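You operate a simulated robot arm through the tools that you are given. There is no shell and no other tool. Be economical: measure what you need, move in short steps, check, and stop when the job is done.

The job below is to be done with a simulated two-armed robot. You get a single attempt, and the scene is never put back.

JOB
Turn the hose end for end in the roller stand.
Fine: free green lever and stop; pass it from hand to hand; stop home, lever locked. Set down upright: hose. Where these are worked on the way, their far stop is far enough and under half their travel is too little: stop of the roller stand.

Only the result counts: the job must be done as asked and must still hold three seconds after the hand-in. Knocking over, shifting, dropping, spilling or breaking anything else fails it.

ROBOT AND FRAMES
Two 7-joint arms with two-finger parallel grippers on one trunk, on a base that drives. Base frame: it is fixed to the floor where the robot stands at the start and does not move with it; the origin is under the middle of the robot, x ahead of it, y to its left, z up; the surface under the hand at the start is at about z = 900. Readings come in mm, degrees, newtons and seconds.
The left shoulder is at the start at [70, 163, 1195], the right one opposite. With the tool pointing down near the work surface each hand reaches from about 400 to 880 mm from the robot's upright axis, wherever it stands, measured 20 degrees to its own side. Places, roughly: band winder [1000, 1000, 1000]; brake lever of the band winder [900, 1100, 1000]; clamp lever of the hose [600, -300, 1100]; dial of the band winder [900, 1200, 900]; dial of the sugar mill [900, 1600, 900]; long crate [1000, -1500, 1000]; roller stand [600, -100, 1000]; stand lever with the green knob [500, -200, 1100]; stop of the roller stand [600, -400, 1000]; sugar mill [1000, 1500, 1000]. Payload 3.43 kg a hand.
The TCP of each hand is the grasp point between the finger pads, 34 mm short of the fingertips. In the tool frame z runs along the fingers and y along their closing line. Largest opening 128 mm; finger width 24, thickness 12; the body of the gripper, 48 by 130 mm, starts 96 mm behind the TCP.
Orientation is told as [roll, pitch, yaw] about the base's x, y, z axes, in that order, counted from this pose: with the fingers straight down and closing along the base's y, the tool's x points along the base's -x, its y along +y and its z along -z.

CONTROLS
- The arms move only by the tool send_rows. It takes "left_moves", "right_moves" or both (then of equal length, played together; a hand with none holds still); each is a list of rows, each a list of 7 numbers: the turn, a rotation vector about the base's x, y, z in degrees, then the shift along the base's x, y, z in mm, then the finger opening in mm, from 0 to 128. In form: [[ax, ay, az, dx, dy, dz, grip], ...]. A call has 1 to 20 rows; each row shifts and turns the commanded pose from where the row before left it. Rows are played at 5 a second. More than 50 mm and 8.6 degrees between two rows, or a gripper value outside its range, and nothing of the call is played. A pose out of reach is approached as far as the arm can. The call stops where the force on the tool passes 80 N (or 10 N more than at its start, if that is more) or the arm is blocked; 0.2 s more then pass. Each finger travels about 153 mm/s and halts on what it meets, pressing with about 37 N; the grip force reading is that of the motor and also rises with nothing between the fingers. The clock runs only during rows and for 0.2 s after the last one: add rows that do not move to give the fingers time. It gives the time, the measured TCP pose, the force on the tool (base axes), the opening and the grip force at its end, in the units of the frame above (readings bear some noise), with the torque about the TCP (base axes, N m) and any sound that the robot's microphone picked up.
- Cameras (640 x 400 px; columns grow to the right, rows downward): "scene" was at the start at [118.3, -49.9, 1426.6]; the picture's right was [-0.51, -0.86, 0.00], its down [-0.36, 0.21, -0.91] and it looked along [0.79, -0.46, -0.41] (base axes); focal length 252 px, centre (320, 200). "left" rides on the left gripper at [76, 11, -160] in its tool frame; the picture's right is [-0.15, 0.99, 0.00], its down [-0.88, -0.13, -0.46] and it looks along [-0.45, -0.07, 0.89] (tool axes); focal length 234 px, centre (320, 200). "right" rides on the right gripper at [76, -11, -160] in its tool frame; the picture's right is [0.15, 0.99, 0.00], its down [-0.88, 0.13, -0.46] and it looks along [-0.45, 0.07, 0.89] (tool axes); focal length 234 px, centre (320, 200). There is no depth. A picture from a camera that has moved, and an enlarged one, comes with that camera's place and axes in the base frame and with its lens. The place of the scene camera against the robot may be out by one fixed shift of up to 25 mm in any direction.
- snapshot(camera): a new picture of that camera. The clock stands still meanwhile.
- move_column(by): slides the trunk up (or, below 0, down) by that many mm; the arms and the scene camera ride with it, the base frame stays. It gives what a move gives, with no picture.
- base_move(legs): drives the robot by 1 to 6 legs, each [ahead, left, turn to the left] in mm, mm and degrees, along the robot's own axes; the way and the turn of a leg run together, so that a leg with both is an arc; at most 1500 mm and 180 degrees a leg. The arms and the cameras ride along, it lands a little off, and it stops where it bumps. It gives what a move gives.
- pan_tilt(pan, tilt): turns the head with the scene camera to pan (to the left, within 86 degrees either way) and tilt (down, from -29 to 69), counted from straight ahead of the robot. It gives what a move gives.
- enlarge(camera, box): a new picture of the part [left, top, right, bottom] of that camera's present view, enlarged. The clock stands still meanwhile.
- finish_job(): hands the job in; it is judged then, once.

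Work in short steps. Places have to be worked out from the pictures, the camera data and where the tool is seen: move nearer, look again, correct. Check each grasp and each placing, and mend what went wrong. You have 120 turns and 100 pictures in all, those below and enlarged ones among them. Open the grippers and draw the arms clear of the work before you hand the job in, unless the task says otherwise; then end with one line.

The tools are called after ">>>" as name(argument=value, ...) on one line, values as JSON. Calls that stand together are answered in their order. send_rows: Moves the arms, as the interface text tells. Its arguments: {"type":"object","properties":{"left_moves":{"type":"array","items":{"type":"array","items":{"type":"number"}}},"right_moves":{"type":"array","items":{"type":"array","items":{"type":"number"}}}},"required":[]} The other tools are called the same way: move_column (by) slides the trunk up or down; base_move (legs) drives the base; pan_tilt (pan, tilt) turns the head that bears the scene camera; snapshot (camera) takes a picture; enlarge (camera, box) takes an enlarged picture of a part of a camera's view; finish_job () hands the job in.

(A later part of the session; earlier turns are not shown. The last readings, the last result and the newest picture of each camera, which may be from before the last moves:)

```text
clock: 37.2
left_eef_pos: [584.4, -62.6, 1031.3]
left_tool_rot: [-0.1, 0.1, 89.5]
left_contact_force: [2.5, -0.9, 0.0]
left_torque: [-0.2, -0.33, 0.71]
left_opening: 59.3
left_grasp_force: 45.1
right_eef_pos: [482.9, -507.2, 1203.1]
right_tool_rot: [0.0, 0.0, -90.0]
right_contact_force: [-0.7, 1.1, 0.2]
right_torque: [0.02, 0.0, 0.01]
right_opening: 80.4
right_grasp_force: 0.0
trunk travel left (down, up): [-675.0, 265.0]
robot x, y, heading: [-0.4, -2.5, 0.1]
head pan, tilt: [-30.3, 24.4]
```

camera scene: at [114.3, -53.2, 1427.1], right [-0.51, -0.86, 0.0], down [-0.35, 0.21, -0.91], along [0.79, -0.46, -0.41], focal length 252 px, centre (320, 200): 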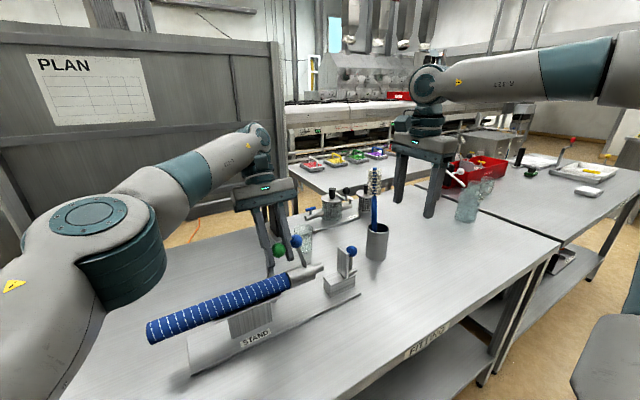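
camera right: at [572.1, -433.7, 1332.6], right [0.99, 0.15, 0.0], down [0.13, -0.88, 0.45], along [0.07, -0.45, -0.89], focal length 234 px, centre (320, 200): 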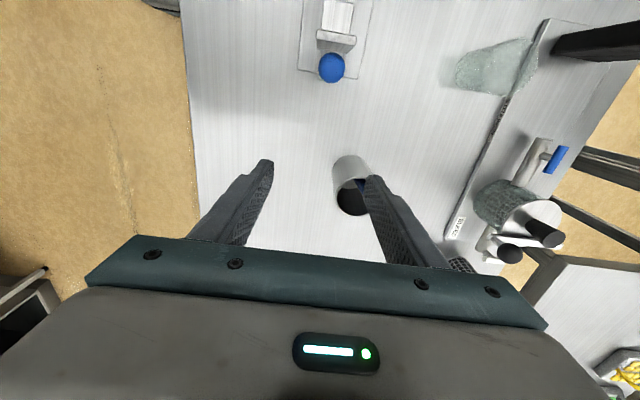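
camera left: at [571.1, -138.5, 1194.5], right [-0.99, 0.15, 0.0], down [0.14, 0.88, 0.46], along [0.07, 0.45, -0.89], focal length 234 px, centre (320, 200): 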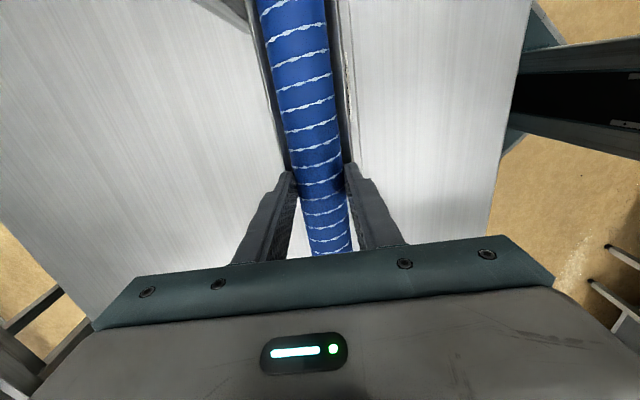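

Still on the edges, so over the cradle only the very tips would hold. I instead grip deep on the free overhang at y≈−33, just outside the cradle.

>>> send_rows(left_moves=[[0, 0, 0, 0, 0, 0, 90], [0, 0, 0, 0, 0, 10, 90], [0, 0, 0, -1, 15, 0, 90], [0, 0, 0, 0, 15, 0, 90], [0, 0, 0, 0, 0, -15, 90], [0, 0, 0, 0, 0, -12, 90], [0, 0, 0, 0, 0, 0, 60], [0, 0, 0, 0, 0, 0, 34], [0, 0, 0, 0, 0, 0, 34]])

>>> snapshot(camera="left")

>>> enlarge(camera="scene", box=[130, 190, 370, 370])

```text
clock: 39.2
left_eef_pos: [584.1, -31.8, 1014.5]
left_tool_rot: [-0.2, 0.1, 89.7]
left_contact_force: [5.0, 1.1, 3.4]
left_torque: [-0.05, -0.04, 0.63]
left_opening: 41.4
left_grasp_force: 37.3
right_eef_pos: [484.1, -506.7, 1203.3]
right_tool_rot: [0.0, 0.1, -90.0]
right_contact_force: [0.2, 0.3, 0.3]
right_torque: [0.04, 0.0, 0.0]
right_opening: 80.0
right_grasp_force: 0.0
trunk travel left (down, up): [-675.0, 265.0]
robot x, y, heading: [-4.8, -0.8, -0.1]
head pan, tilt: [-30.3, 24.4]
```

```text
67 pictures are left
camera left: at [570.7, -107.5, 1174.7], right [-0.99, 0.15, 0.0], down [0.14, 0.88, 0.46], along [0.07, 0.45, -0.89], focal length 234 px, centre (320, 200)
```

left: 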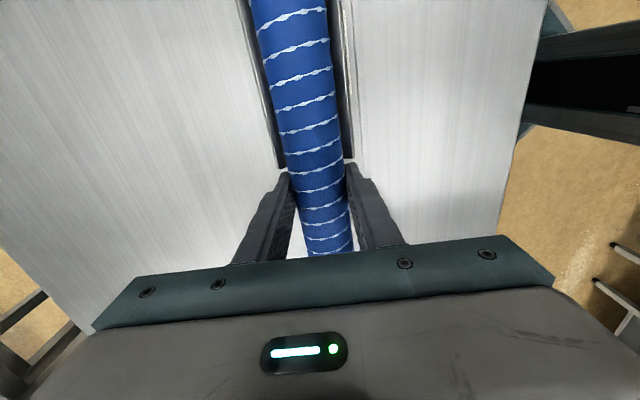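

```text
2.22 times, centred on (250, 280) of scene
camera zoom: at [117.1, -49.3, 1426.6], right [-0.51, -0.86, 0.0], down [-0.36, 0.21, -0.91], along [0.79, -0.46, -0.41], focal length 561 px, centre (476, 22)
```

zoom: 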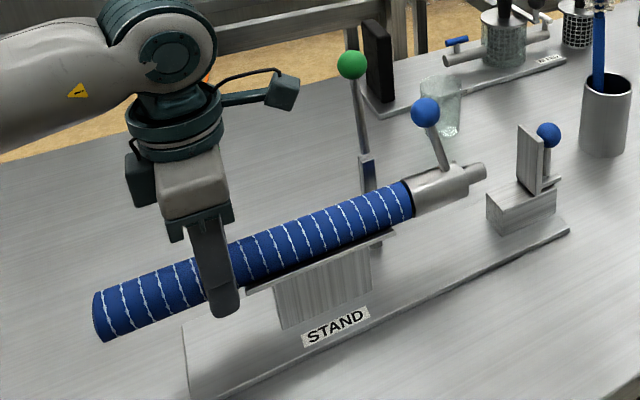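

Deep grip reads the same 41.4 mm, so diameter ≈41 and the axis is at ≈1003. I test-lift 6 mm and read weight and torque.

>>> send_rows(left_moves=[[0, 0, 0, 0, 0, 3, 34], [0, 0, 0, 0, 0, 3, 34], [0, 0, 0, 0, 0, 0, 34], [0, 0, 0, 0, 0, 0, 34]])

>>> enlarge(camera="scene", box=[130, 190, 370, 370])

```text
clock: 40.2
left_eef_pos: [583.1, -31.4, 1020.3]
left_tool_rot: [-0.2, 0.0, 89.5]
left_contact_force: [0.0, -0.4, -3.3]
left_torque: [0.42, -0.05, -0.01]
left_opening: 41.2
left_grasp_force: 36.9
right_eef_pos: [482.0, -506.8, 1202.1]
right_tool_rot: [0.0, 0.0, -90.0]
right_contact_force: [0.7, 0.3, 0.2]
right_torque: [0.03, 0.01, 0.02]
right_opening: 80.3
right_grasp_force: 0.1
trunk travel left (down, up): [-675.0, 265.0]
robot x, y, heading: [-1.4, -0.7, 0.1]
head pan, tilt: [-30.3, 24.4]
```

```text
2.22 times, centred on (250, 280) of scene
camera zoom: at [116.9, -49.8, 1426.6], right [-0.51, -0.86, 0.0], down [-0.36, 0.21, -0.91], along [0.79, -0.46, -0.41], focal length 561 px, centre (476, 22)
```

zoom: 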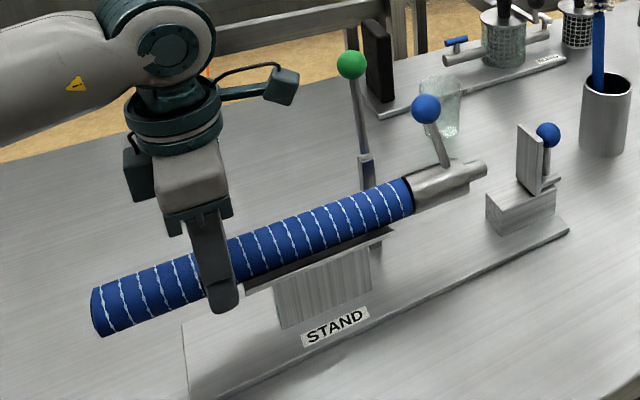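

Whole hose lifts: 3.3 N, CG at about y=−158, no slip. I lift it to axis z≈1200, watching for droop.

>>> send_rows(left_moves=[[0, 0, 0, 0, 0, 10, 34], [0, 0, 0, 0, 0, 20, 34], [0, 0, 0, 0, 0, 20, 34], [0, 0, 0, 0, 0, 20, 34], [0, 0, 0, 0, 0, 20, 34], [0, 0, 0, 0, 0, 20, 34], [0, 0, 0, 0, 0, 20, 34], [0, 0, 0, 0, 0, 20, 34], [0, 0, 0, 0, 0, 20, 34], [0, 0, 0, 0, 0, 15, 34], [0, 0, 0, 0, 0, 0, 34]])

>>> snapshot(camera="scene")

```text
clock: 42.6
left_eef_pos: [585.2, -32.2, 1205.5]
left_tool_rot: [-0.1, 0.1, 89.5]
left_contact_force: [-0.3, -0.7, -3.8]
left_torque: [0.4, 0.02, -0.03]
left_opening: 41.1
left_grasp_force: 37.1
right_eef_pos: [482.7, -507.2, 1203.4]
right_tool_rot: [0.0, 0.0, -90.0]
right_contact_force: [0.5, 0.3, -0.6]
right_torque: [-0.03, 0.01, 0.04]
right_opening: 80.0
right_grasp_force: 0.0
trunk travel left (down, up): [-675.0, 265.0]
robot x, y, heading: [-0.4, 0.5, -0.1]
head pan, tilt: [-30.3, 24.4]
```

```text
64 pictures are left
camera scene: at [117.3, -49.6, 1426.5], right [-0.51, -0.86, 0.0], down [-0.36, 0.21, -0.91], along [0.79, -0.46, -0.41], focal length 252 px, centre (320, 200)
```

scene: 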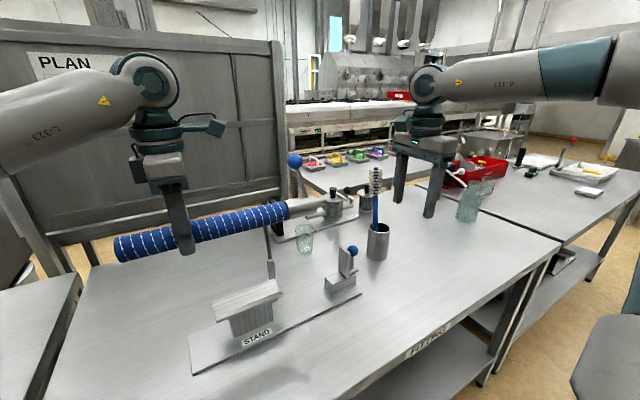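

Level and stable. Now turn the hose clockwise by 90° (left yaw to 0), drifting forward 50 mm.

>>> send_rows(left_moves=[[0, 0, -8.14, 4.5, 0, 0, 34], [0, 0, -8.14, 4.5, 0, 0, 34], [0, 0, -8.14, 4.5, 0, 0, 34], [0, 0, -8.14, 4.5, 0, 0, 34], [0, 0, -8.14, 4.5, 0, 0, 34], [0, 0, -8.14, 4.5, 0, 0, 34], [0, 0, -8.14, 4.5, 0, 0, 34], [0, 0, -8.14, 4.5, 0, 0, 34], [0, 0, -8.14, 4.5, 0, 0, 34], [0, 0, -8.14, 4.5, 0, 0, 34], [0, 0, -8.14, 4.5, 0, 0, 34], [0, 0, 0, 0, 0, 0, 34]])

>>> snapshot(camera="scene")

>>> snapshot(camera="left")

```text
clock: 45.2
left_eef_pos: [632.6, -31.3, 1205.2]
left_tool_rot: [0.0, 0.0, -0.2]
left_contact_force: [-0.5, 0.8, -4.9]
left_torque: [0.0, -0.44, 0.03]
left_opening: 41.4
left_grasp_force: 36.3
right_eef_pos: [482.8, -507.1, 1201.6]
right_tool_rot: [0.0, 0.0, -90.0]
right_contact_force: [1.2, 0.2, 0.8]
right_torque: [0.0, -0.01, -0.04]
right_opening: 80.1
right_grasp_force: 0.1
trunk travel left (down, up): [-675.0, 265.0]
robot x, y, heading: [-5.5, 2.0, 0.1]
head pan, tilt: [-30.3, 24.4]
```

```text
63 pictures are left
camera scene: at [117.0, -49.6, 1426.6], right [-0.51, -0.86, 0.0], down [-0.36, 0.21, -0.91], along [0.79, -0.46, -0.41], focal length 252 px, centre (320, 200)
```

scene: 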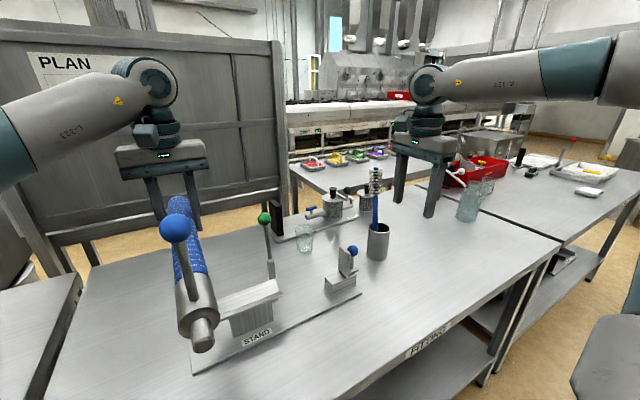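

```text
62 pictures are left
camera left: at [556.6, -20.7, 1365.5], right [0.15, 0.99, 0.0], down [0.88, -0.13, 0.46], along [0.45, -0.07, -0.89], focal length 234 px, centre (320, 200)
```

left: 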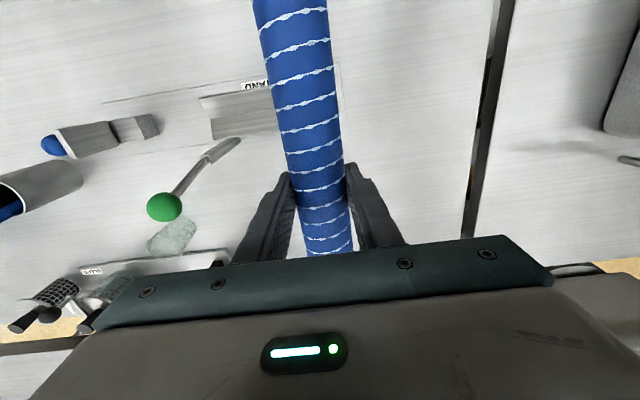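

The hose now lies along x, clamp end toward the robot. I turn the right hand back to yaw 0 while rising, staying well to the right.

>>> send_rows(right_moves=[[0, 0, 8.18, 0, 20, 12, 100], [0, 0, 8.18, 0, 20, 12, 100], [0, 0, 8.18, 0, 20, 12, 100], [0, 0, 8.18, 0, 20, 12, 100], [0, 0, 8.18, 0, 20, 12, 100], [0, 0, 8.18, 0, 20, 12, 100], [0, 0, 8.18, 0, 20, 12, 100], [0, 0, 8.18, 0, 20, 12, 100], [0, 0, 8.18, 0, 20, 12, 100], [0, 0, 8.18, 0, 20, 12, 100], [0, 0, 8.18, 0, 20, 12, 100], [0, 0, 0, 0, 0, 0, 100]])

>>> snapshot(camera="right")

```text
clock: 47.8
left_eef_pos: [631.3, -31.9, 1204.8]
left_tool_rot: [0.0, 0.1, -0.1]
left_contact_force: [0.4, -0.5, -3.7]
left_torque: [0.02, -0.42, 0.0]
left_opening: 41.5
left_grasp_force: 36.8
right_eef_pos: [482.9, -287.0, 1335.3]
right_tool_rot: [0.0, 0.0, 0.1]
right_contact_force: [0.2, 0.5, -0.5]
right_torque: [0.01, -0.01, -0.02]
right_opening: 99.9
right_grasp_force: 0.0
trunk travel left (down, up): [-675.0, 265.0]
robot x, y, heading: [-1.8, 1.0, 0.2]
head pan, tilt: [-30.3, 24.4]
```

```text
61 pictures are left
camera right: at [405.4, -299.1, 1495.1], right [-0.15, 0.99, 0.0], down [0.88, 0.13, 0.46], along [0.45, 0.07, -0.89], focal length 234 px, centre (320, 200)
```

right: 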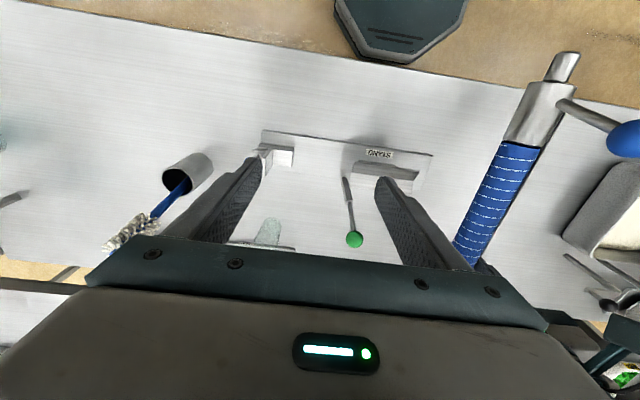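

Approach over the hose: move +y in two stages, checking.

>>> send_rows(right_moves=[[0, 0, 0, 0, 30, 0, 100], [0, 0, 0, 0, 30, 0, 100], [0, 0, 0, 0, 30, 0, 100], [0, 0, 0, 0, 30, 0, 100], [0, 0, 0, 0, 30, 0, 100], [0, 0, 0, 0, 0, 0, 100]])

>>> snapshot(camera="right")

>>> snapshot(camera="scene")

```text
clock: 49.2
left_eef_pos: [631.9, -31.2, 1205.5]
left_tool_rot: [-0.2, 0.1, -0.1]
left_contact_force: [0.3, -0.7, -3.5]
left_torque: [0.01, -0.39, -0.03]
left_opening: 41.0
left_grasp_force: 36.8
right_eef_pos: [474.5, -161.9, 1329.4]
right_tool_rot: [0.0, -0.1, -0.1]
right_contact_force: [-0.4, -0.5, 0.1]
right_torque: [-0.01, -0.04, -0.02]
right_opening: 100.1
right_grasp_force: 0.0
right hand out of reach, approached as far as the arm can: row 5
trunk travel left (down, up): [-675.0, 265.0]
robot x, y, heading: [-1.4, 1.2, -0.0]
head pan, tilt: [-30.3, 24.4]
```

```text
60 pictures are left
camera right: at [397.7, -173.5, 1490.8], right [-0.15, 0.99, 0.0], down [0.88, 0.13, 0.46], along [0.45, 0.07, -0.89], focal length 234 px, centre (320, 200)
```

right: 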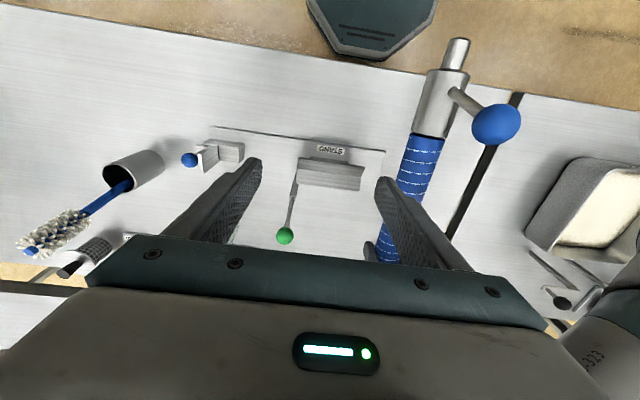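

```text
59 pictures are left
camera scene: at [116.4, -49.5, 1426.6], right [-0.51, -0.86, 0.0], down [-0.36, 0.21, -0.91], along [0.79, -0.46, -0.41], focal length 252 px, centre (320, 200)
```

scene: 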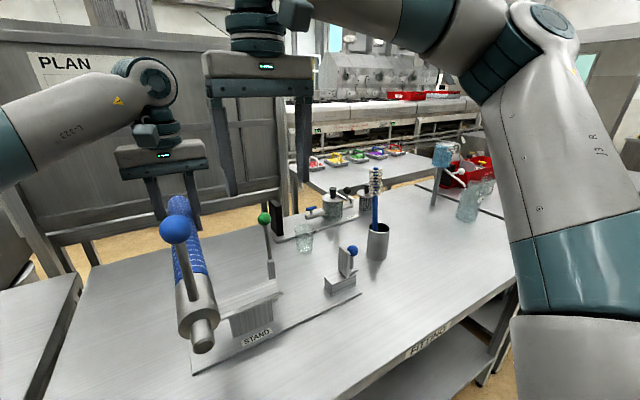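

The right arm can't fold closer here; I move the right hand forward to x≈545 and bring the hose to it with the left.

>>> send_rows(right_moves=[[0, 0, 0, 20, 5, 0, 100], [0, 0, 0, 25, 5, 0, 100], [0, 0, 0, 25, 5, 0, 100], [0, 0, 0, 0, 0, 0, 100]])

>>> send_rows(left_moves=[[0, 0, 0, 10, -18, 0, 34], [0, 0, 0, 10, -18, 0, 34], [0, 0, 0, 10, -18, 0, 34], [0, 0, 0, 10, -18, 0, 34], [0, 0, 0, 10, -18, 0, 34], [0, 0, 0, 10, -18, 0, 34], [0, 0, 0, 0, 0, 0, 34]])

>>> snapshot(camera="right")

>>> snapshot(camera="scene")

```text
clock: 50.2
left_eef_pos: [632.5, -32.3, 1204.3]
left_tool_rot: [0.0, 0.1, -0.1]
left_contact_force: [0.2, 0.9, -5.0]
left_torque: [0.02, -0.38, 0.01]
left_opening: 41.1
left_grasp_force: 36.7
right_eef_pos: [524.2, -179.8, 1322.7]
right_tool_rot: [-0.1, 0.0, 0.1]
right_contact_force: [-0.3, 0.2, -0.4]
right_torque: [0.03, -0.03, 0.0]
right_opening: 100.1
right_grasp_force: 0.1
right hand out of reach, approached as far as the arm can: row 1, 2, 3
trunk travel left (down, up): [-675.0, 265.0]
robot x, y, heading: [-3.5, 1.2, 0.4]
head pan, tilt: [-30.3, 24.4]
```

```text
clock: 51.8
left_eef_pos: [689.2, -134.9, 1203.4]
left_tool_rot: [-0.3, 0.1, -0.1]
left_contact_force: [0.9, 0.4, -3.6]
left_torque: [-0.01, -0.41, -0.02]
left_opening: 41.3
left_grasp_force: 36.9
left hand out of reach, approached as far as the arm can: row 6
right_eef_pos: [525.6, -178.5, 1323.4]
right_tool_rot: [-0.1, 0.0, 0.0]
right_contact_force: [-0.5, -0.2, 0.6]
right_torque: [-0.04, 0.0, 0.01]
right_opening: 99.7
right_grasp_force: 0.0
trunk travel left (down, up): [-675.0, 265.0]
robot x, y, heading: [-4.2, -3.1, -0.1]
head pan, tilt: [-30.3, 24.4]
```

```text
58 pictures are left
camera right: at [448.3, -190.7, 1483.2], right [-0.15, 0.99, 0.0], down [0.88, 0.13, 0.45], along [0.45, 0.07, -0.89], focal length 234 px, centre (320, 200)
```

right: 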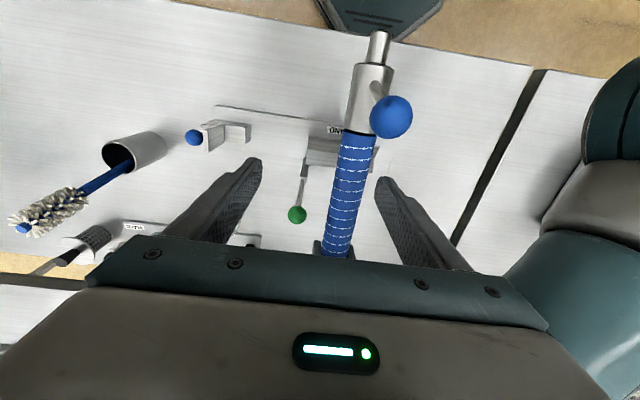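

```text
57 pictures are left
camera scene: at [117.6, -48.3, 1426.5], right [-0.51, -0.86, 0.0], down [-0.36, 0.21, -0.91], along [0.79, -0.46, -0.41], focal length 252 px, centre (320, 200)
```

scene: 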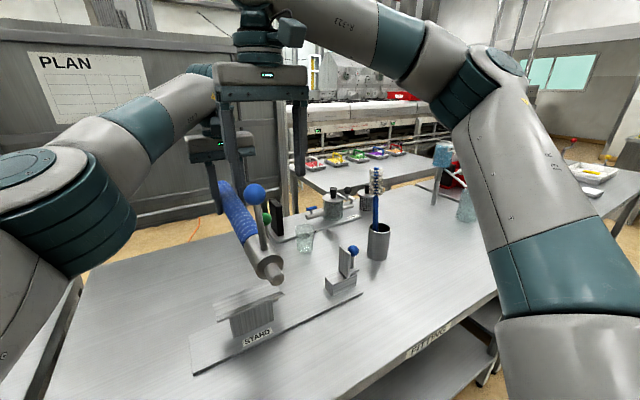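

Hose axis is now at y≈−135; right at (525,−178,1323). Lowering gives reach, so I lower to z≈1265, then align in y and x.

>>> send_rows(right_moves=[[0, 0, 0, 0, 0, -20, 100], [0, 0, 0, 4, 5, -20, 100], [0, 0, 0, 4, 10, -15, 100], [0, 0, 0, 2, 14, 0, 100], [0, 0, 0, 2, 14, 0, 100], [0, 0, 0, 0, 0, 0, 100]])

>>> snapshot(camera="right")

```text
clock: 53.2
left_eef_pos: [690.1, -135.7, 1203.4]
left_tool_rot: [-0.1, 0.1, -0.1]
left_contact_force: [-0.5, -0.6, -4.9]
left_torque: [-0.02, -0.36, 0.0]
left_opening: 41.2
left_grasp_force: 37.0
right_eef_pos: [531.4, -159.8, 1260.1]
right_tool_rot: [0.0, 0.1, -0.1]
right_contact_force: [0.0, -0.2, -0.3]
right_torque: [-0.01, 0.01, 0.03]
right_opening: 100.2
right_grasp_force: 0.1
right hand out of reach, approached as far as the arm can: row 4, 5
trunk travel left (down, up): [-675.0, 265.0]
robot x, y, heading: [1.3, 0.9, -0.1]
head pan, tilt: [-30.3, 24.4]
```

```text
56 pictures are left
camera right: at [454.9, -171.6, 1420.7], right [-0.15, 0.99, 0.0], down [0.88, 0.13, 0.45], along [0.45, 0.07, -0.89], focal length 234 px, centre (320, 200)
```

right: 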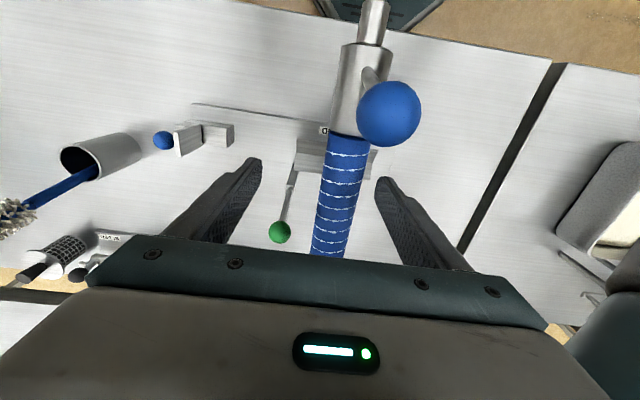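

The right stops at y=−160, but the hose is already between its fingers. I open to 128, lower around the hose and try again to centre there; also nudge left toward −y.

>>> send_rows(right_moves=[[0, 0, 0, 0, 0, 0, 128], [0, 0, 0, 0, 2, -12, 128], [0, 0, 0, 0, 2, -13, 128], [0, 0, 0, 0, 8, -13, 128], [0, 0, 0, 0, 8, 0, 128], [0, 0, 0, 0, 0, 0, 128]], left_moves=[[0, 0, 0, 0, 0, 0, 34], [0, 0, 0, -5, -5, 0, 34], [0, 0, 0, -2, -5, 0, 34], [0, 0, 0, 0, 0, 0, 34], [0, 0, 0, 0, 0, 0, 34], [0, 0, 0, 0, 0, 0, 34]])

>>> snapshot(camera="right")

```text
clock: 54.6
left_eef_pos: [681.6, -144.8, 1204.6]
left_tool_rot: [-0.3, 0.1, -0.1]
left_contact_force: [0.6, -0.7, -4.2]
left_torque: [-0.02, -0.41, 0.01]
left_opening: 41.1
left_grasp_force: 36.7
right_eef_pos: [531.5, -147.7, 1222.3]
right_tool_rot: [-0.1, 0.0, -0.2]
right_contact_force: [-0.1, -0.1, -0.3]
right_torque: [0.02, 0.0, 0.01]
right_opening: 128.1
right_grasp_force: 0.1
right hand out of reach, approached as far as the arm can: row 5
trunk travel left (down, up): [-675.0, 265.0]
robot x, y, heading: [1.5, 0.5, -0.0]
head pan, tilt: [-30.3, 24.4]
```

```text
55 pictures are left
camera right: at [453.5, -159.4, 1383.5], right [-0.15, 0.99, 0.0], down [0.88, 0.13, 0.46], along [0.45, 0.07, -0.89], focal length 234 px, centre (320, 200)
```

right: 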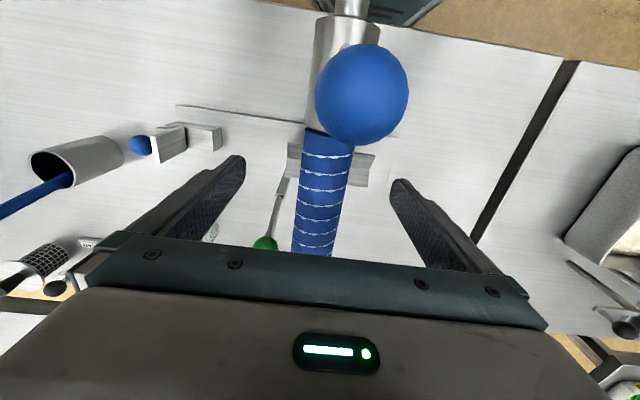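

Now aligned (y −145 vs −148, grips 150 mm apart). I lower 3 mm and close the right hand.

>>> send_rows(right_moves=[[0, 0, 0, 0, 2, -3, 100], [0, 0, 0, 0, 0, 0, 70], [0, 0, 0, 0, 0, 0, 45], [0, 0, 0, 0, 0, 0, 34], [0, 0, 0, 0, 0, 0, 34]])

>>> snapshot(camera="right")

>>> enlarge(camera="scene", box=[150, 50, 350, 300])

```text
clock: 55.8
left_eef_pos: [680.7, -146.5, 1203.2]
left_tool_rot: [-0.3, 0.1, -0.1]
left_contact_force: [3.2, -13.6, -0.4]
left_torque: [-0.38, 0.09, 1.28]
left_opening: 41.2
left_grasp_force: 37.0
right_eef_pos: [531.3, -147.2, 1220.4]
right_tool_rot: [0.1, 0.1, 0.1]
right_contact_force: [-3.5, 13.0, -0.2]
right_torque: [0.55, 0.06, 0.79]
right_opening: 41.4
right_grasp_force: 37.1
trunk travel left (down, up): [-675.0, 265.0]
robot x, y, heading: [-4.7, -1.1, 0.1]
head pan, tilt: [-30.3, 24.4]
```

```text
54 pictures are left
camera right: at [454.9, -158.5, 1380.1], right [-0.15, 0.99, 0.0], down [0.88, 0.13, 0.46], along [0.45, 0.07, -0.89], focal length 234 px, centre (320, 200)
```

right: 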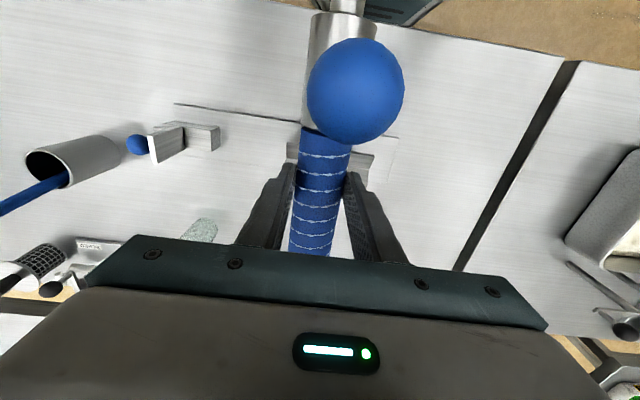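

```text
1.60 times, centred on (250, 175) of scene
camera zoom: at [117.2, -49.7, 1426.5], right [-0.51, -0.86, 0.0], down [-0.36, 0.21, -0.91], along [0.79, -0.46, -0.41], focal length 404 px, centre (432, 240)
```

zoom: 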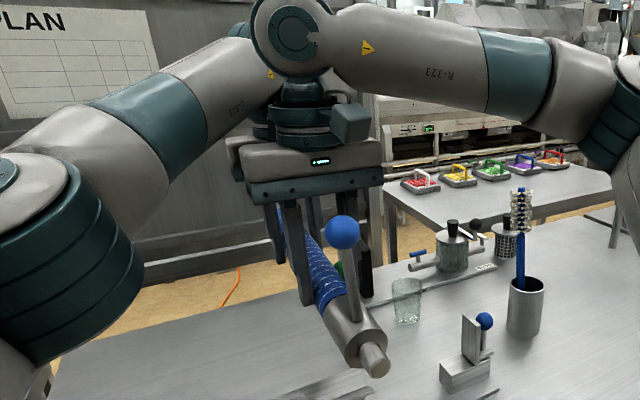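

Both hold at 41 mm. The left now opens (hose stays with the right), then I check the right's load before retreating.

>>> send_rows(left_moves=[[0, 0, 0, 0, 0, 0, 60], [0, 0, 0, 0, 0, 0, 80], [0, 0, 0, 0, 0, 0, 80], [0, 0, 0, 0, 0, 0, 80]])

>>> snapshot(camera="left")

```text
clock: 56.8
left_eef_pos: [681.9, -145.0, 1203.4]
left_tool_rot: [-0.2, 0.1, -0.1]
left_contact_force: [0.2, 0.2, -0.1]
left_torque: [-0.02, 0.01, 0.01]
left_opening: 80.1
left_grasp_force: 0.0
right_eef_pos: [532.0, -147.7, 1219.8]
right_tool_rot: [0.0, 0.0, 0.0]
right_contact_force: [0.6, 0.5, -0.8]
right_torque: [0.01, 0.18, -0.01]
right_opening: 41.1
right_grasp_force: 37.0
trunk travel left (down, up): [-675.0, 265.0]
robot x, y, heading: [1.8, 0.2, -0.2]
head pan, tilt: [-30.3, 24.4]
```

```text
52 pictures are left
camera left: at [605.8, -134.2, 1364.2], right [0.15, 0.99, 0.0], down [0.88, -0.13, 0.45], along [0.45, -0.07, -0.89], focal length 234 px, centre (320, 200)
```

left: 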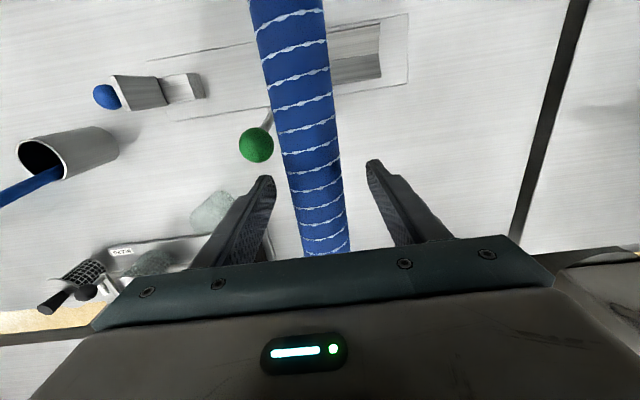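

The right holds it; hose is free between the left fingers. Left retreats up, then to the left.

>>> send_rows(left_moves=[[0, 0, 0, 0, 0, 20, 90], [0, 0, 0, 0, 0, 25, 100], [0, 0, 0, 0, 0, 25, 100], [0, 0, 0, 0, 40, 0, 100], [0, 0, 0, 0, 40, 0, 100], [0, 0, 0, 0, 40, 0, 100], [0, 0, 0, -10, 45, 0, 100], [0, 0, 0, -10, 45, 0, 100], [0, 0, 0, -10, 45, 0, 100], [0, 0, 0, -10, 45, 0, 100]])

>>> snapshot(camera="scene")

```text
clock: 59.0
left_eef_pos: [627.1, 173.1, 1268.1]
left_tool_rot: [-0.3, 0.0, -0.2]
left_contact_force: [-0.6, 1.0, -0.2]
left_torque: [-0.08, 0.02, 0.0]
left_opening: 100.1
left_grasp_force: 0.1
left hand out of reach, approached as far as the arm can: row 1, 2, 3
right_eef_pos: [531.1, -144.7, 1221.2]
right_tool_rot: [0.0, 0.0, 0.1]
right_contact_force: [0.3, 0.0, 0.8]
right_torque: [-0.02, 0.18, 0.0]
right_opening: 41.1
right_grasp_force: 37.2
trunk travel left (down, up): [-675.0, 265.0]
robot x, y, heading: [-4.1, 2.4, 0.0]
head pan, tilt: [-30.3, 24.4]
```

```text
51 pictures are left
camera scene: at [116.1, -46.4, 1426.8], right [-0.51, -0.86, 0.0], down [-0.36, 0.21, -0.91], along [0.79, -0.46, -0.41], focal length 252 px, centre (320, 200)
```

scene: 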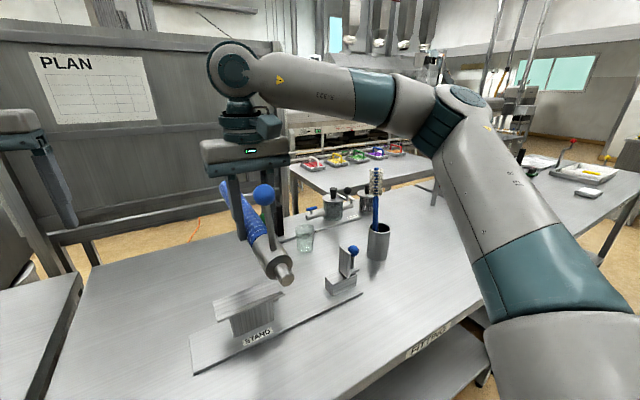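

The right shows almost no weight; I check for any unexpected contact with a closer look.

>>> enlarge(camera="scene", box=[180, 120, 320, 300])

>>> snapshot(camera="left")

```text
2.22 times, centred on (250, 210) of scene
camera zoom: at [116.1, -46.4, 1426.8], right [-0.51, -0.86, 0.0], down [-0.36, 0.21, -0.91], along [0.79, -0.46, -0.41], focal length 561 px, centre (476, 178)
```

zoom: 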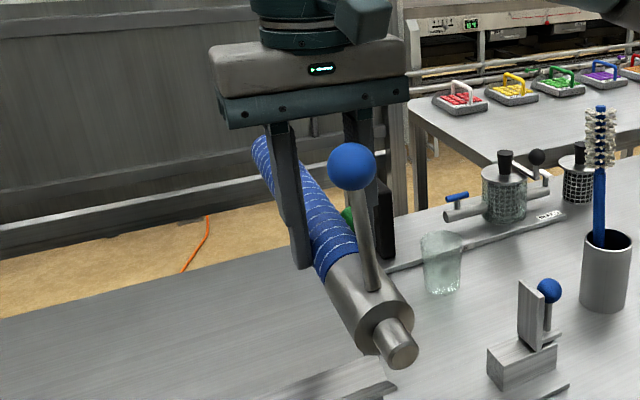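

```text
49 pictures are left
camera left: at [549.8, 186.2, 1426.8], right [0.15, 0.99, 0.0], down [0.88, -0.13, 0.46], along [0.45, -0.07, -0.89], focal length 234 px, centre (320, 200)
```

left: 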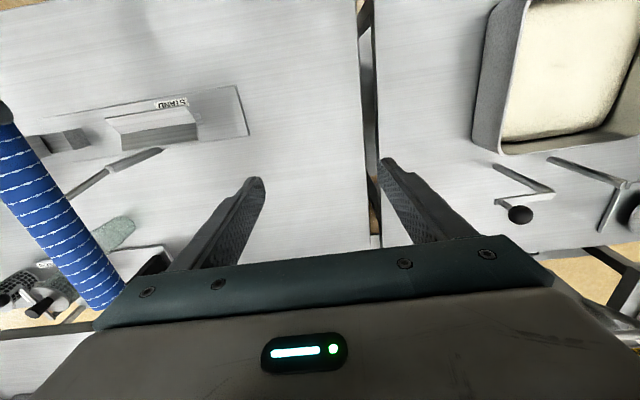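

No contact visible; the hose looks well held. I raise it with a small move to −y, then turn it clockwise another 90° (right yaw −90) above everything.

>>> send_rows(right_moves=[[0, 0, 0, 0, -8, 8, 34], [0, 0, 0, 0, -8, 8, 34], [0, 0, 0, 0, -8, 8, 34], [0, 0, 0, 0, -8, 8, 34], [0, 0, 0, 0, -8, 8, 34], [0, 0, 0, 0, 0, 0, 34]])

>>> snapshot(camera="scene")

```text
clock: 60.4
left_eef_pos: [627.5, 172.6, 1266.1]
left_tool_rot: [-0.1, 0.0, -0.1]
left_contact_force: [0.2, -0.4, -0.9]
left_torque: [-0.02, 0.0, -0.03]
left_opening: 99.9
left_grasp_force: 0.1
right_eef_pos: [531.4, -186.6, 1259.1]
right_tool_rot: [0.0, 0.2, 0.0]
right_contact_force: [-0.2, 0.5, -4.2]
right_torque: [0.01, 0.22, 0.01]
right_opening: 41.4
right_grasp_force: 36.6
trunk travel left (down, up): [-675.0, 265.0]
robot x, y, heading: [2.4, 2.2, 0.1]
head pan, tilt: [-30.3, 24.4]
```

```text
48 pictures are left
camera scene: at [117.6, -49.7, 1426.5], right [-0.51, -0.86, 0.0], down [-0.36, 0.21, -0.91], along [0.79, -0.46, -0.41], focal length 252 px, centre (320, 200)
```

scene: 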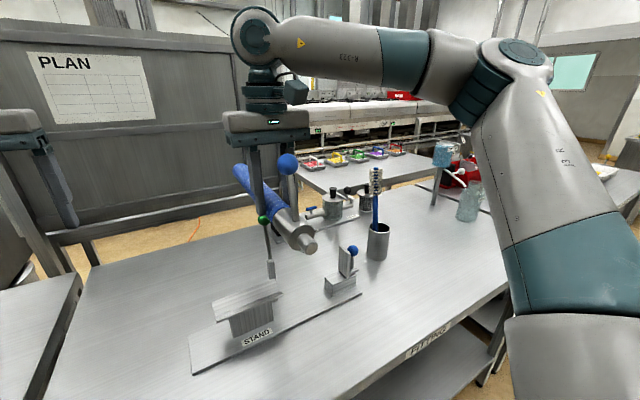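

Weight now reads 4.2 N, consistent. Turn by −90° now.

>>> send_rows(right_moves=[[0, 0, -8.18, 4.7, 0, 0, 34], [0, 0, -8.18, 4.7, 0, 0, 34], [0, 0, -8.18, 4.7, 0, 0, 34], [0, 0, -8.18, 4.7, 0, 0, 34], [0, 0, -8.18, 4.7, 0, 0, 34], [0, 0, -8.18, 4.7, 0, 0, 34], [0, 0, -8.18, 4.7, 0, 0, 34], [0, 0, -8.18, 4.7, 0, 0, 34], [0, 0, -8.18, 4.7, 0, 0, 34], [0, 0, -8.18, 4.7, 0, 0, 34], [0, 0, -8.18, 4.7, 0, 0, 34], [0, 0, 0, 0, 0, 0, 34]])

>>> snapshot(camera="scene")

>>> snapshot(camera="right")

```text
clock: 63.0
left_eef_pos: [627.4, 172.2, 1266.5]
left_tool_rot: [-0.2, 0.1, -0.1]
left_contact_force: [-0.3, 0.1, 0.2]
left_torque: [0.0, 0.0, -0.02]
left_opening: 100.0
left_grasp_force: 0.1
right_eef_pos: [584.3, -190.6, 1260.0]
right_tool_rot: [0.0, 0.1, -90.3]
right_contact_force: [-0.6, 0.0, -3.5]
right_torque: [0.21, 0.02, -0.02]
right_opening: 41.1
right_grasp_force: 37.1
right hand out of reach, approached as far as the arm can: row 11
trunk travel left (down, up): [-675.0, 265.0]
robot x, y, heading: [-3.4, 0.5, 0.1]
head pan, tilt: [-30.3, 24.4]
```

```text
47 pictures are left
camera scene: at [116.7, -49.3, 1426.6], right [-0.51, -0.86, 0.0], down [-0.36, 0.21, -0.91], along [0.79, -0.46, -0.41], focal length 252 px, centre (320, 200)
```

scene: 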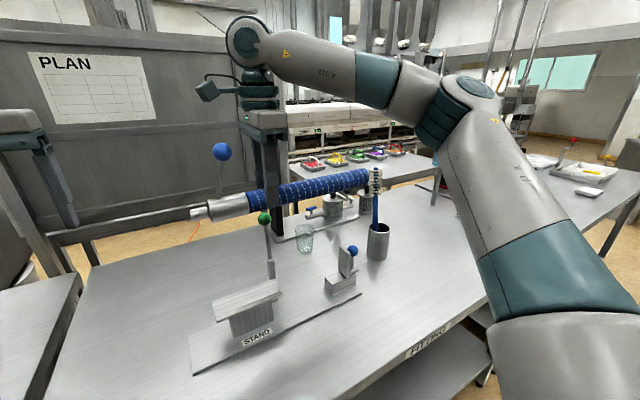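

```text
46 pictures are left
camera right: at [571.2, -115.5, 1420.2], right [0.99, 0.14, 0.0], down [0.13, -0.88, 0.45], along [0.07, -0.45, -0.89], focal length 234 px, centre (320, 200)
```

right: 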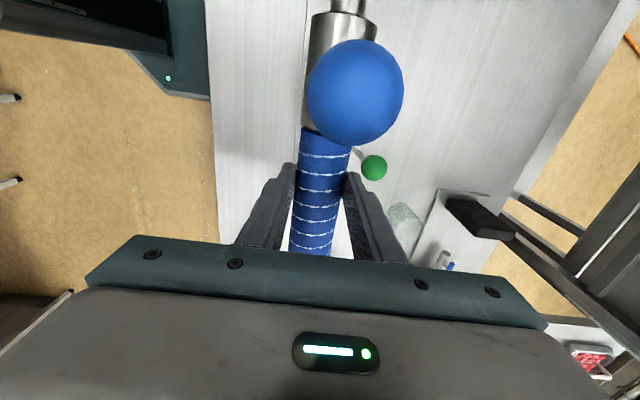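

Hose is reversed and level. I lower to z≈1200 and bring it along +y toward hand y≈−73.

>>> send_rows(right_moves=[[0, 0, 0, 0, 0, -20, 34], [0, 0, 0, 0, 5, -20, 34], [0, 0, 0, 0, 10, -20, 34], [0, 0, 0, 0, 17, -10, 34], [0, 0, 0, 0, 17, -10, 34], [0, 0, 0, 0, 17, -10, 34], [0, 0, 0, 0, 17, 0, 34], [0, 0, 0, 0, 17, 0, 34], [0, 0, 0, 0, 17, 0, 34], [0, 0, 0, 0, 0, 0, 34]])

>>> snapshot(camera="right")

>>> snapshot(camera="scene")

```text
clock: 65.2
left_eef_pos: [627.7, 171.4, 1266.2]
left_tool_rot: [-0.2, 0.0, -0.1]
left_contact_force: [0.1, 0.7, -0.6]
left_torque: [-0.02, -0.03, 0.02]
left_opening: 100.0
left_grasp_force: 0.0
right_eef_pos: [561.7, -149.5, 1174.1]
right_tool_rot: [0.0, 0.1, -90.0]
right_contact_force: [-0.2, 0.6, -3.9]
right_torque: [0.19, 0.0, 0.02]
right_opening: 41.5
right_grasp_force: 37.0
right hand out of reach, approached as far as the arm can: row 4, 5, 6, 7, 8, 9
trunk travel left (down, up): [-675.0, 265.0]
robot x, y, heading: [-0.5, -1.7, -0.0]
head pan, tilt: [-30.3, 24.4]
```

```text
45 pictures are left
camera right: at [549.7, -75.1, 1334.2], right [0.99, 0.15, 0.0], down [0.13, -0.88, 0.45], along [0.07, -0.45, -0.89], focal length 234 px, centre (320, 200)
```

right: 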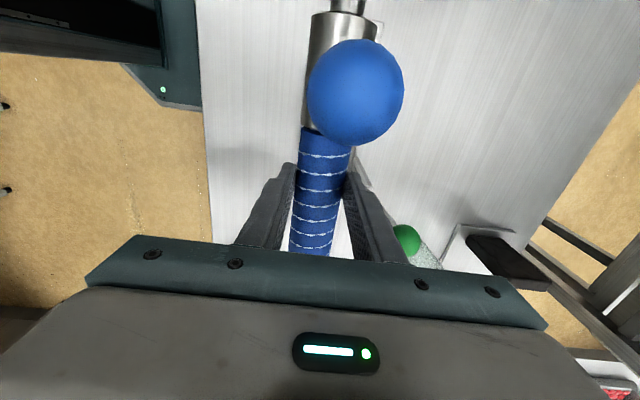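

```text
44 pictures are left
camera scene: at [117.0, -49.5, 1426.6], right [-0.51, -0.86, 0.0], down [-0.36, 0.21, -0.91], along [0.79, -0.46, -0.41], focal length 252 px, centre (320, 200)
```

scene: 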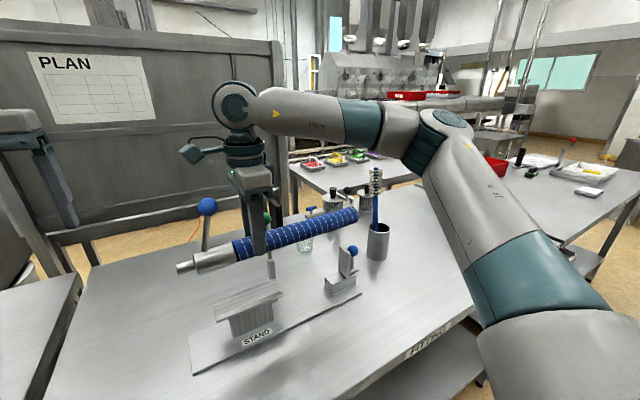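

The right arm is at its sideways limit. I retract the left hand slightly and drive the base 130 mm to the left so the target comes into reach.

>>> send_rows(left_moves=[[0, 0, 0, -40, 0, 0, 100], [0, 0, 0, -40, 0, 0, 100], [0, 0, 0, -20, 0, 0, 100]])

>>> base_move(legs=[[0, 130, 0]])

>>> snapshot(camera="scene")

>>> snapshot(camera="right")

```text
clock: 66.0
left_eef_pos: [526.2, 171.4, 1265.3]
left_tool_rot: [0.0, 0.1, -0.1]
left_contact_force: [-0.3, 0.1, 0.4]
left_torque: [-0.02, 0.01, 0.03]
left_opening: 100.1
left_grasp_force: 0.1
right_eef_pos: [561.8, -151.1, 1174.5]
right_tool_rot: [0.0, 0.2, -90.0]
right_contact_force: [-0.5, -0.6, -3.6]
right_torque: [0.21, -0.02, 0.01]
right_opening: 41.0
right_grasp_force: 36.8
trunk travel left (down, up): [-675.0, 265.0]
robot x, y, heading: [-1.0, -0.7, -0.1]
head pan, tilt: [-30.3, 24.4]
```

```text
clock: 67.2
left_eef_pos: [527.8, 299.5, 1266.5]
left_tool_rot: [-0.1, 0.1, -0.1]
left_contact_force: [0.0, -0.1, 0.3]
left_torque: [0.01, 0.01, -0.04]
left_opening: 99.9
left_grasp_force: 0.1
right_eef_pos: [562.0, -22.9, 1173.7]
right_tool_rot: [0.0, 0.2, -90.1]
right_contact_force: [0.6, 0.3, -3.3]
right_torque: [0.21, 0.06, 0.01]
right_opening: 41.2
right_grasp_force: 37.0
trunk travel left (down, up): [-675.0, 265.0]
robot x, y, heading: [-1.2, 127.1, -0.2]
head pan, tilt: [-30.3, 24.4]
```

```text
43 pictures are left
camera scene: at [117.3, 78.2, 1426.5], right [-0.51, -0.86, 0.0], down [-0.36, 0.21, -0.91], along [0.79, -0.46, -0.41], focal length 252 px, centre (320, 200)
```

scene: 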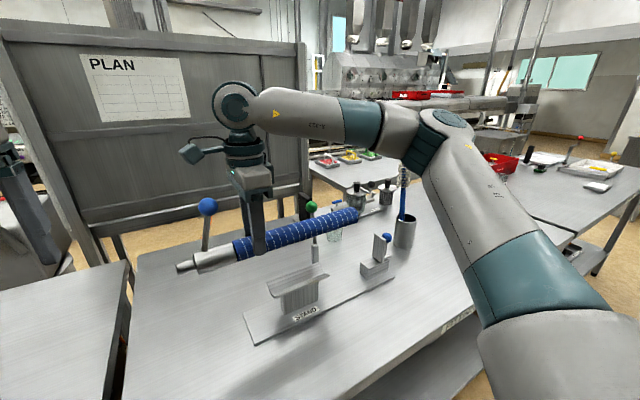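

```text
42 pictures are left
camera right: at [550.2, 52.2, 1334.1], right [0.99, 0.14, 0.0], down [0.13, -0.88, 0.45], along [0.07, -0.45, -0.89], focal length 234 px, centre (320, 200)
```

right: 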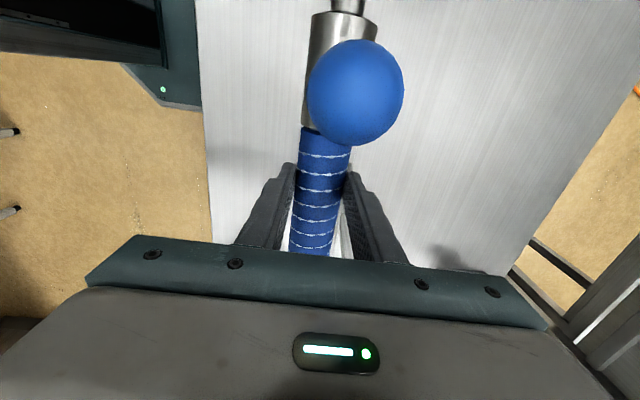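

Reach is fine now. Move to (584,−73) and lower to TCP z≈1060, then check alignment.

>>> send_rows(right_moves=[[0, 0, 0, 6, -12, 0, 34], [0, 0, 0, 6, -13, 0, 34], [0, 0, 0, 5, -13, 0, 34], [0, 0, 0, 5, -12, 0, 34], [0, 0, 0, 0, 0, -25, 34], [0, 0, 0, 0, 0, -25, 34], [0, 0, 0, 0, 0, -25, 34], [0, 0, 0, 0, 0, -25, 34], [0, 0, 0, 0, 0, -14, 34], [0, 0, 0, 0, 0, 0, 34]])

>>> enlarge(camera="scene", box=[170, 170, 430, 350])

>>> snapshot(camera="right")

```text
clock: 69.5
left_eef_pos: [528.9, 300.9, 1267.5]
left_tool_rot: [-0.1, 0.1, -0.1]
left_contact_force: [-0.4, 0.4, 0.1]
left_torque: [0.0, -0.01, 0.01]
left_opening: 100.2
left_grasp_force: 0.0
right_eef_pos: [584.1, -72.5, 1059.2]
right_tool_rot: [-0.1, 0.2, -90.1]
right_contact_force: [-0.3, -0.1, -3.7]
right_torque: [0.19, -0.04, 0.01]
right_opening: 41.3
right_grasp_force: 37.0
trunk travel left (down, up): [-675.0, 265.0]
robot x, y, heading: [2.1, 127.8, -0.0]
head pan, tilt: [-30.3, 24.4]
```

```text
2.22 times, centred on (300, 260) of scene
camera zoom: at [117.0, 79.6, 1426.6], right [-0.51, -0.86, 0.0], down [-0.36, 0.21, -0.91], along [0.79, -0.46, -0.41], focal length 561 px, centre (364, 67)
```

zoom: 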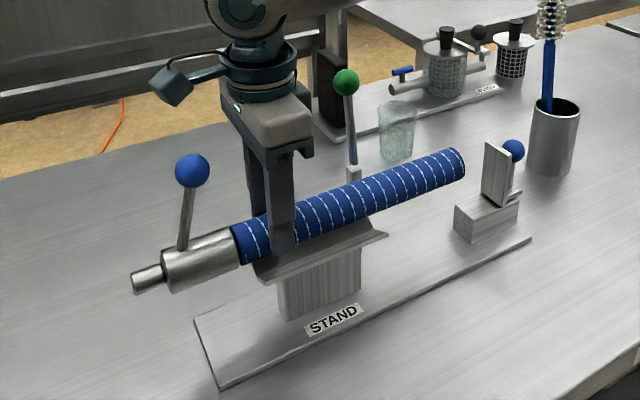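

```text
40 pictures are left
camera right: at [572.3, 3.2, 1220.3], right [0.99, 0.14, 0.0], down [0.13, -0.88, 0.45], along [0.07, -0.45, -0.89], focal length 234 px, centre (320, 200)
```

right: 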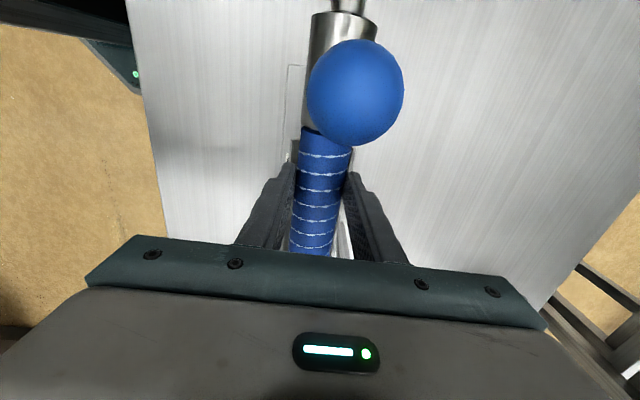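

Aligned over the cradle; free end ≈ y −325, facing the stop. Lower in small steps until contact.

>>> send_rows(right_moves=[[0, 0, 0, 0, 0, -8, 34], [0, 0, 0, 0, 0, -6, 34], [0, 0, 0, 0, 0, -4, 34], [0, 0, 0, 0, 0, -3, 34], [0, 0, 0, 0, 0, -2, 34], [0, 0, 0, 0, 0, 0, 34]])

```text
clock: 70.8
left_eef_pos: [527.5, 300.9, 1266.8]
left_tool_rot: [-0.1, 0.1, -0.1]
left_contact_force: [-1.2, -0.2, 0.7]
left_torque: [-0.01, -0.01, 0.02]
left_opening: 99.8
left_grasp_force: 0.0
right_eef_pos: [585.0, -71.8, 1037.0]
right_tool_rot: [0.0, 0.2, -90.1]
right_contact_force: [-0.2, -0.9, -3.4]
right_torque: [0.18, 0.01, -0.02]
right_opening: 41.2
right_grasp_force: 37.0
trunk travel left (down, up): [-675.0, 265.0]
robot x, y, heading: [-4.9, 131.9, 0.1]
head pan, tilt: [-30.3, 24.4]
```

>>> send_rows(right_moves=[[0, 0, 0, 0, 0, -2, 34], [0, 0, 0, 0, 0, -1.5, 34], [0, 0, 0, 0, 0, -1.5, 34], [0, 0, 0, 0, 0, 0, 34]])

```text
clock: 71.8
left_eef_pos: [526.0, 300.9, 1266.1]
left_tool_rot: [-0.1, 0.0, 0.0]
left_contact_force: [0.4, -0.1, -0.3]
left_torque: [-0.03, -0.01, 0.04]
left_opening: 100.0
left_grasp_force: 0.1
right_eef_pos: [585.0, -73.0, 1034.0]
right_tool_rot: [0.3, 0.1, -90.1]
right_contact_force: [2.2, -3.0, 15.1]
right_torque: [0.41, -0.03, -0.03]
right_opening: 41.3
right_grasp_force: 36.3
trunk travel left (down, up): [-675.0, 265.0]
robot x, y, heading: [-2.0, 127.5, -0.1]
head pan, tilt: [-30.3, 24.4]
```

Contact (15 N up) at z=1034. I open the fingers gently and check that the hose is seated.

>>> send_rows(right_moves=[[0, 0, 0, 0, 0, 0, 44], [0, 0, 0, 0, 0, 0, 50], [0, 0, 0, 0, 0, 1, 65], [0, 0, 0, 0, 0, 2, 90], [0, 0, 0, 0, 0, 0, 90]])

>>> snapshot(camera="right")

>>> enlarge(camera="scene", box=[170, 170, 430, 350])

```text
clock: 73.0
left_eef_pos: [527.3, 301.0, 1266.5]
left_tool_rot: [-0.2, 0.0, -0.1]
left_contact_force: [-0.6, 0.1, 0.0]
left_torque: [-0.03, -0.02, 0.03]
left_opening: 100.0
left_grasp_force: 0.1
right_eef_pos: [583.3, -71.6, 1034.5]
right_tool_rot: [0.0, 0.0, -90.0]
right_contact_force: [-0.6, 0.1, 0.6]
right_torque: [0.01, 0.03, 0.04]
right_opening: 90.0
right_grasp_force: 0.0
trunk travel left (down, up): [-675.0, 265.0]
robot x, y, heading: [2.5, 126.9, 0.2]
head pan, tilt: [-30.3, 24.4]
```

```text
39 pictures are left
camera right: at [571.7, 3.4, 1194.8], right [0.99, 0.14, 0.0], down [0.13, -0.88, 0.45], along [0.07, -0.45, -0.89], focal length 234 px, centre (320, 200)
```

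right: 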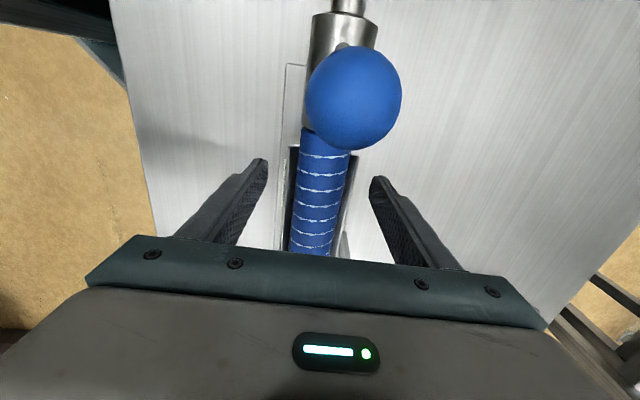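

```text
2.22 times, centred on (300, 260) of scene
camera zoom: at [117.0, 79.8, 1426.5], right [-0.51, -0.86, 0.0], down [-0.36, 0.21, -0.91], along [0.79, -0.46, -0.41], focal length 561 px, centre (364, 67)
```

zoom: 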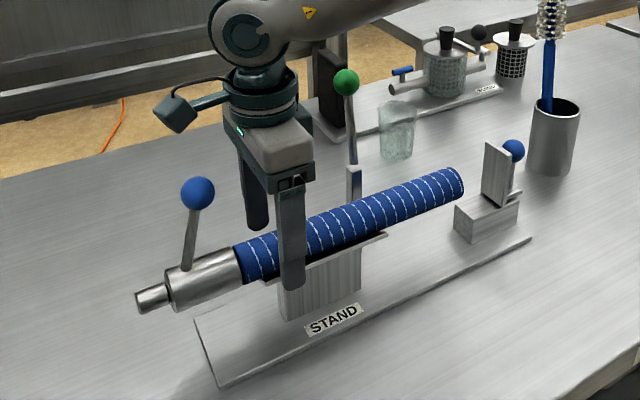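

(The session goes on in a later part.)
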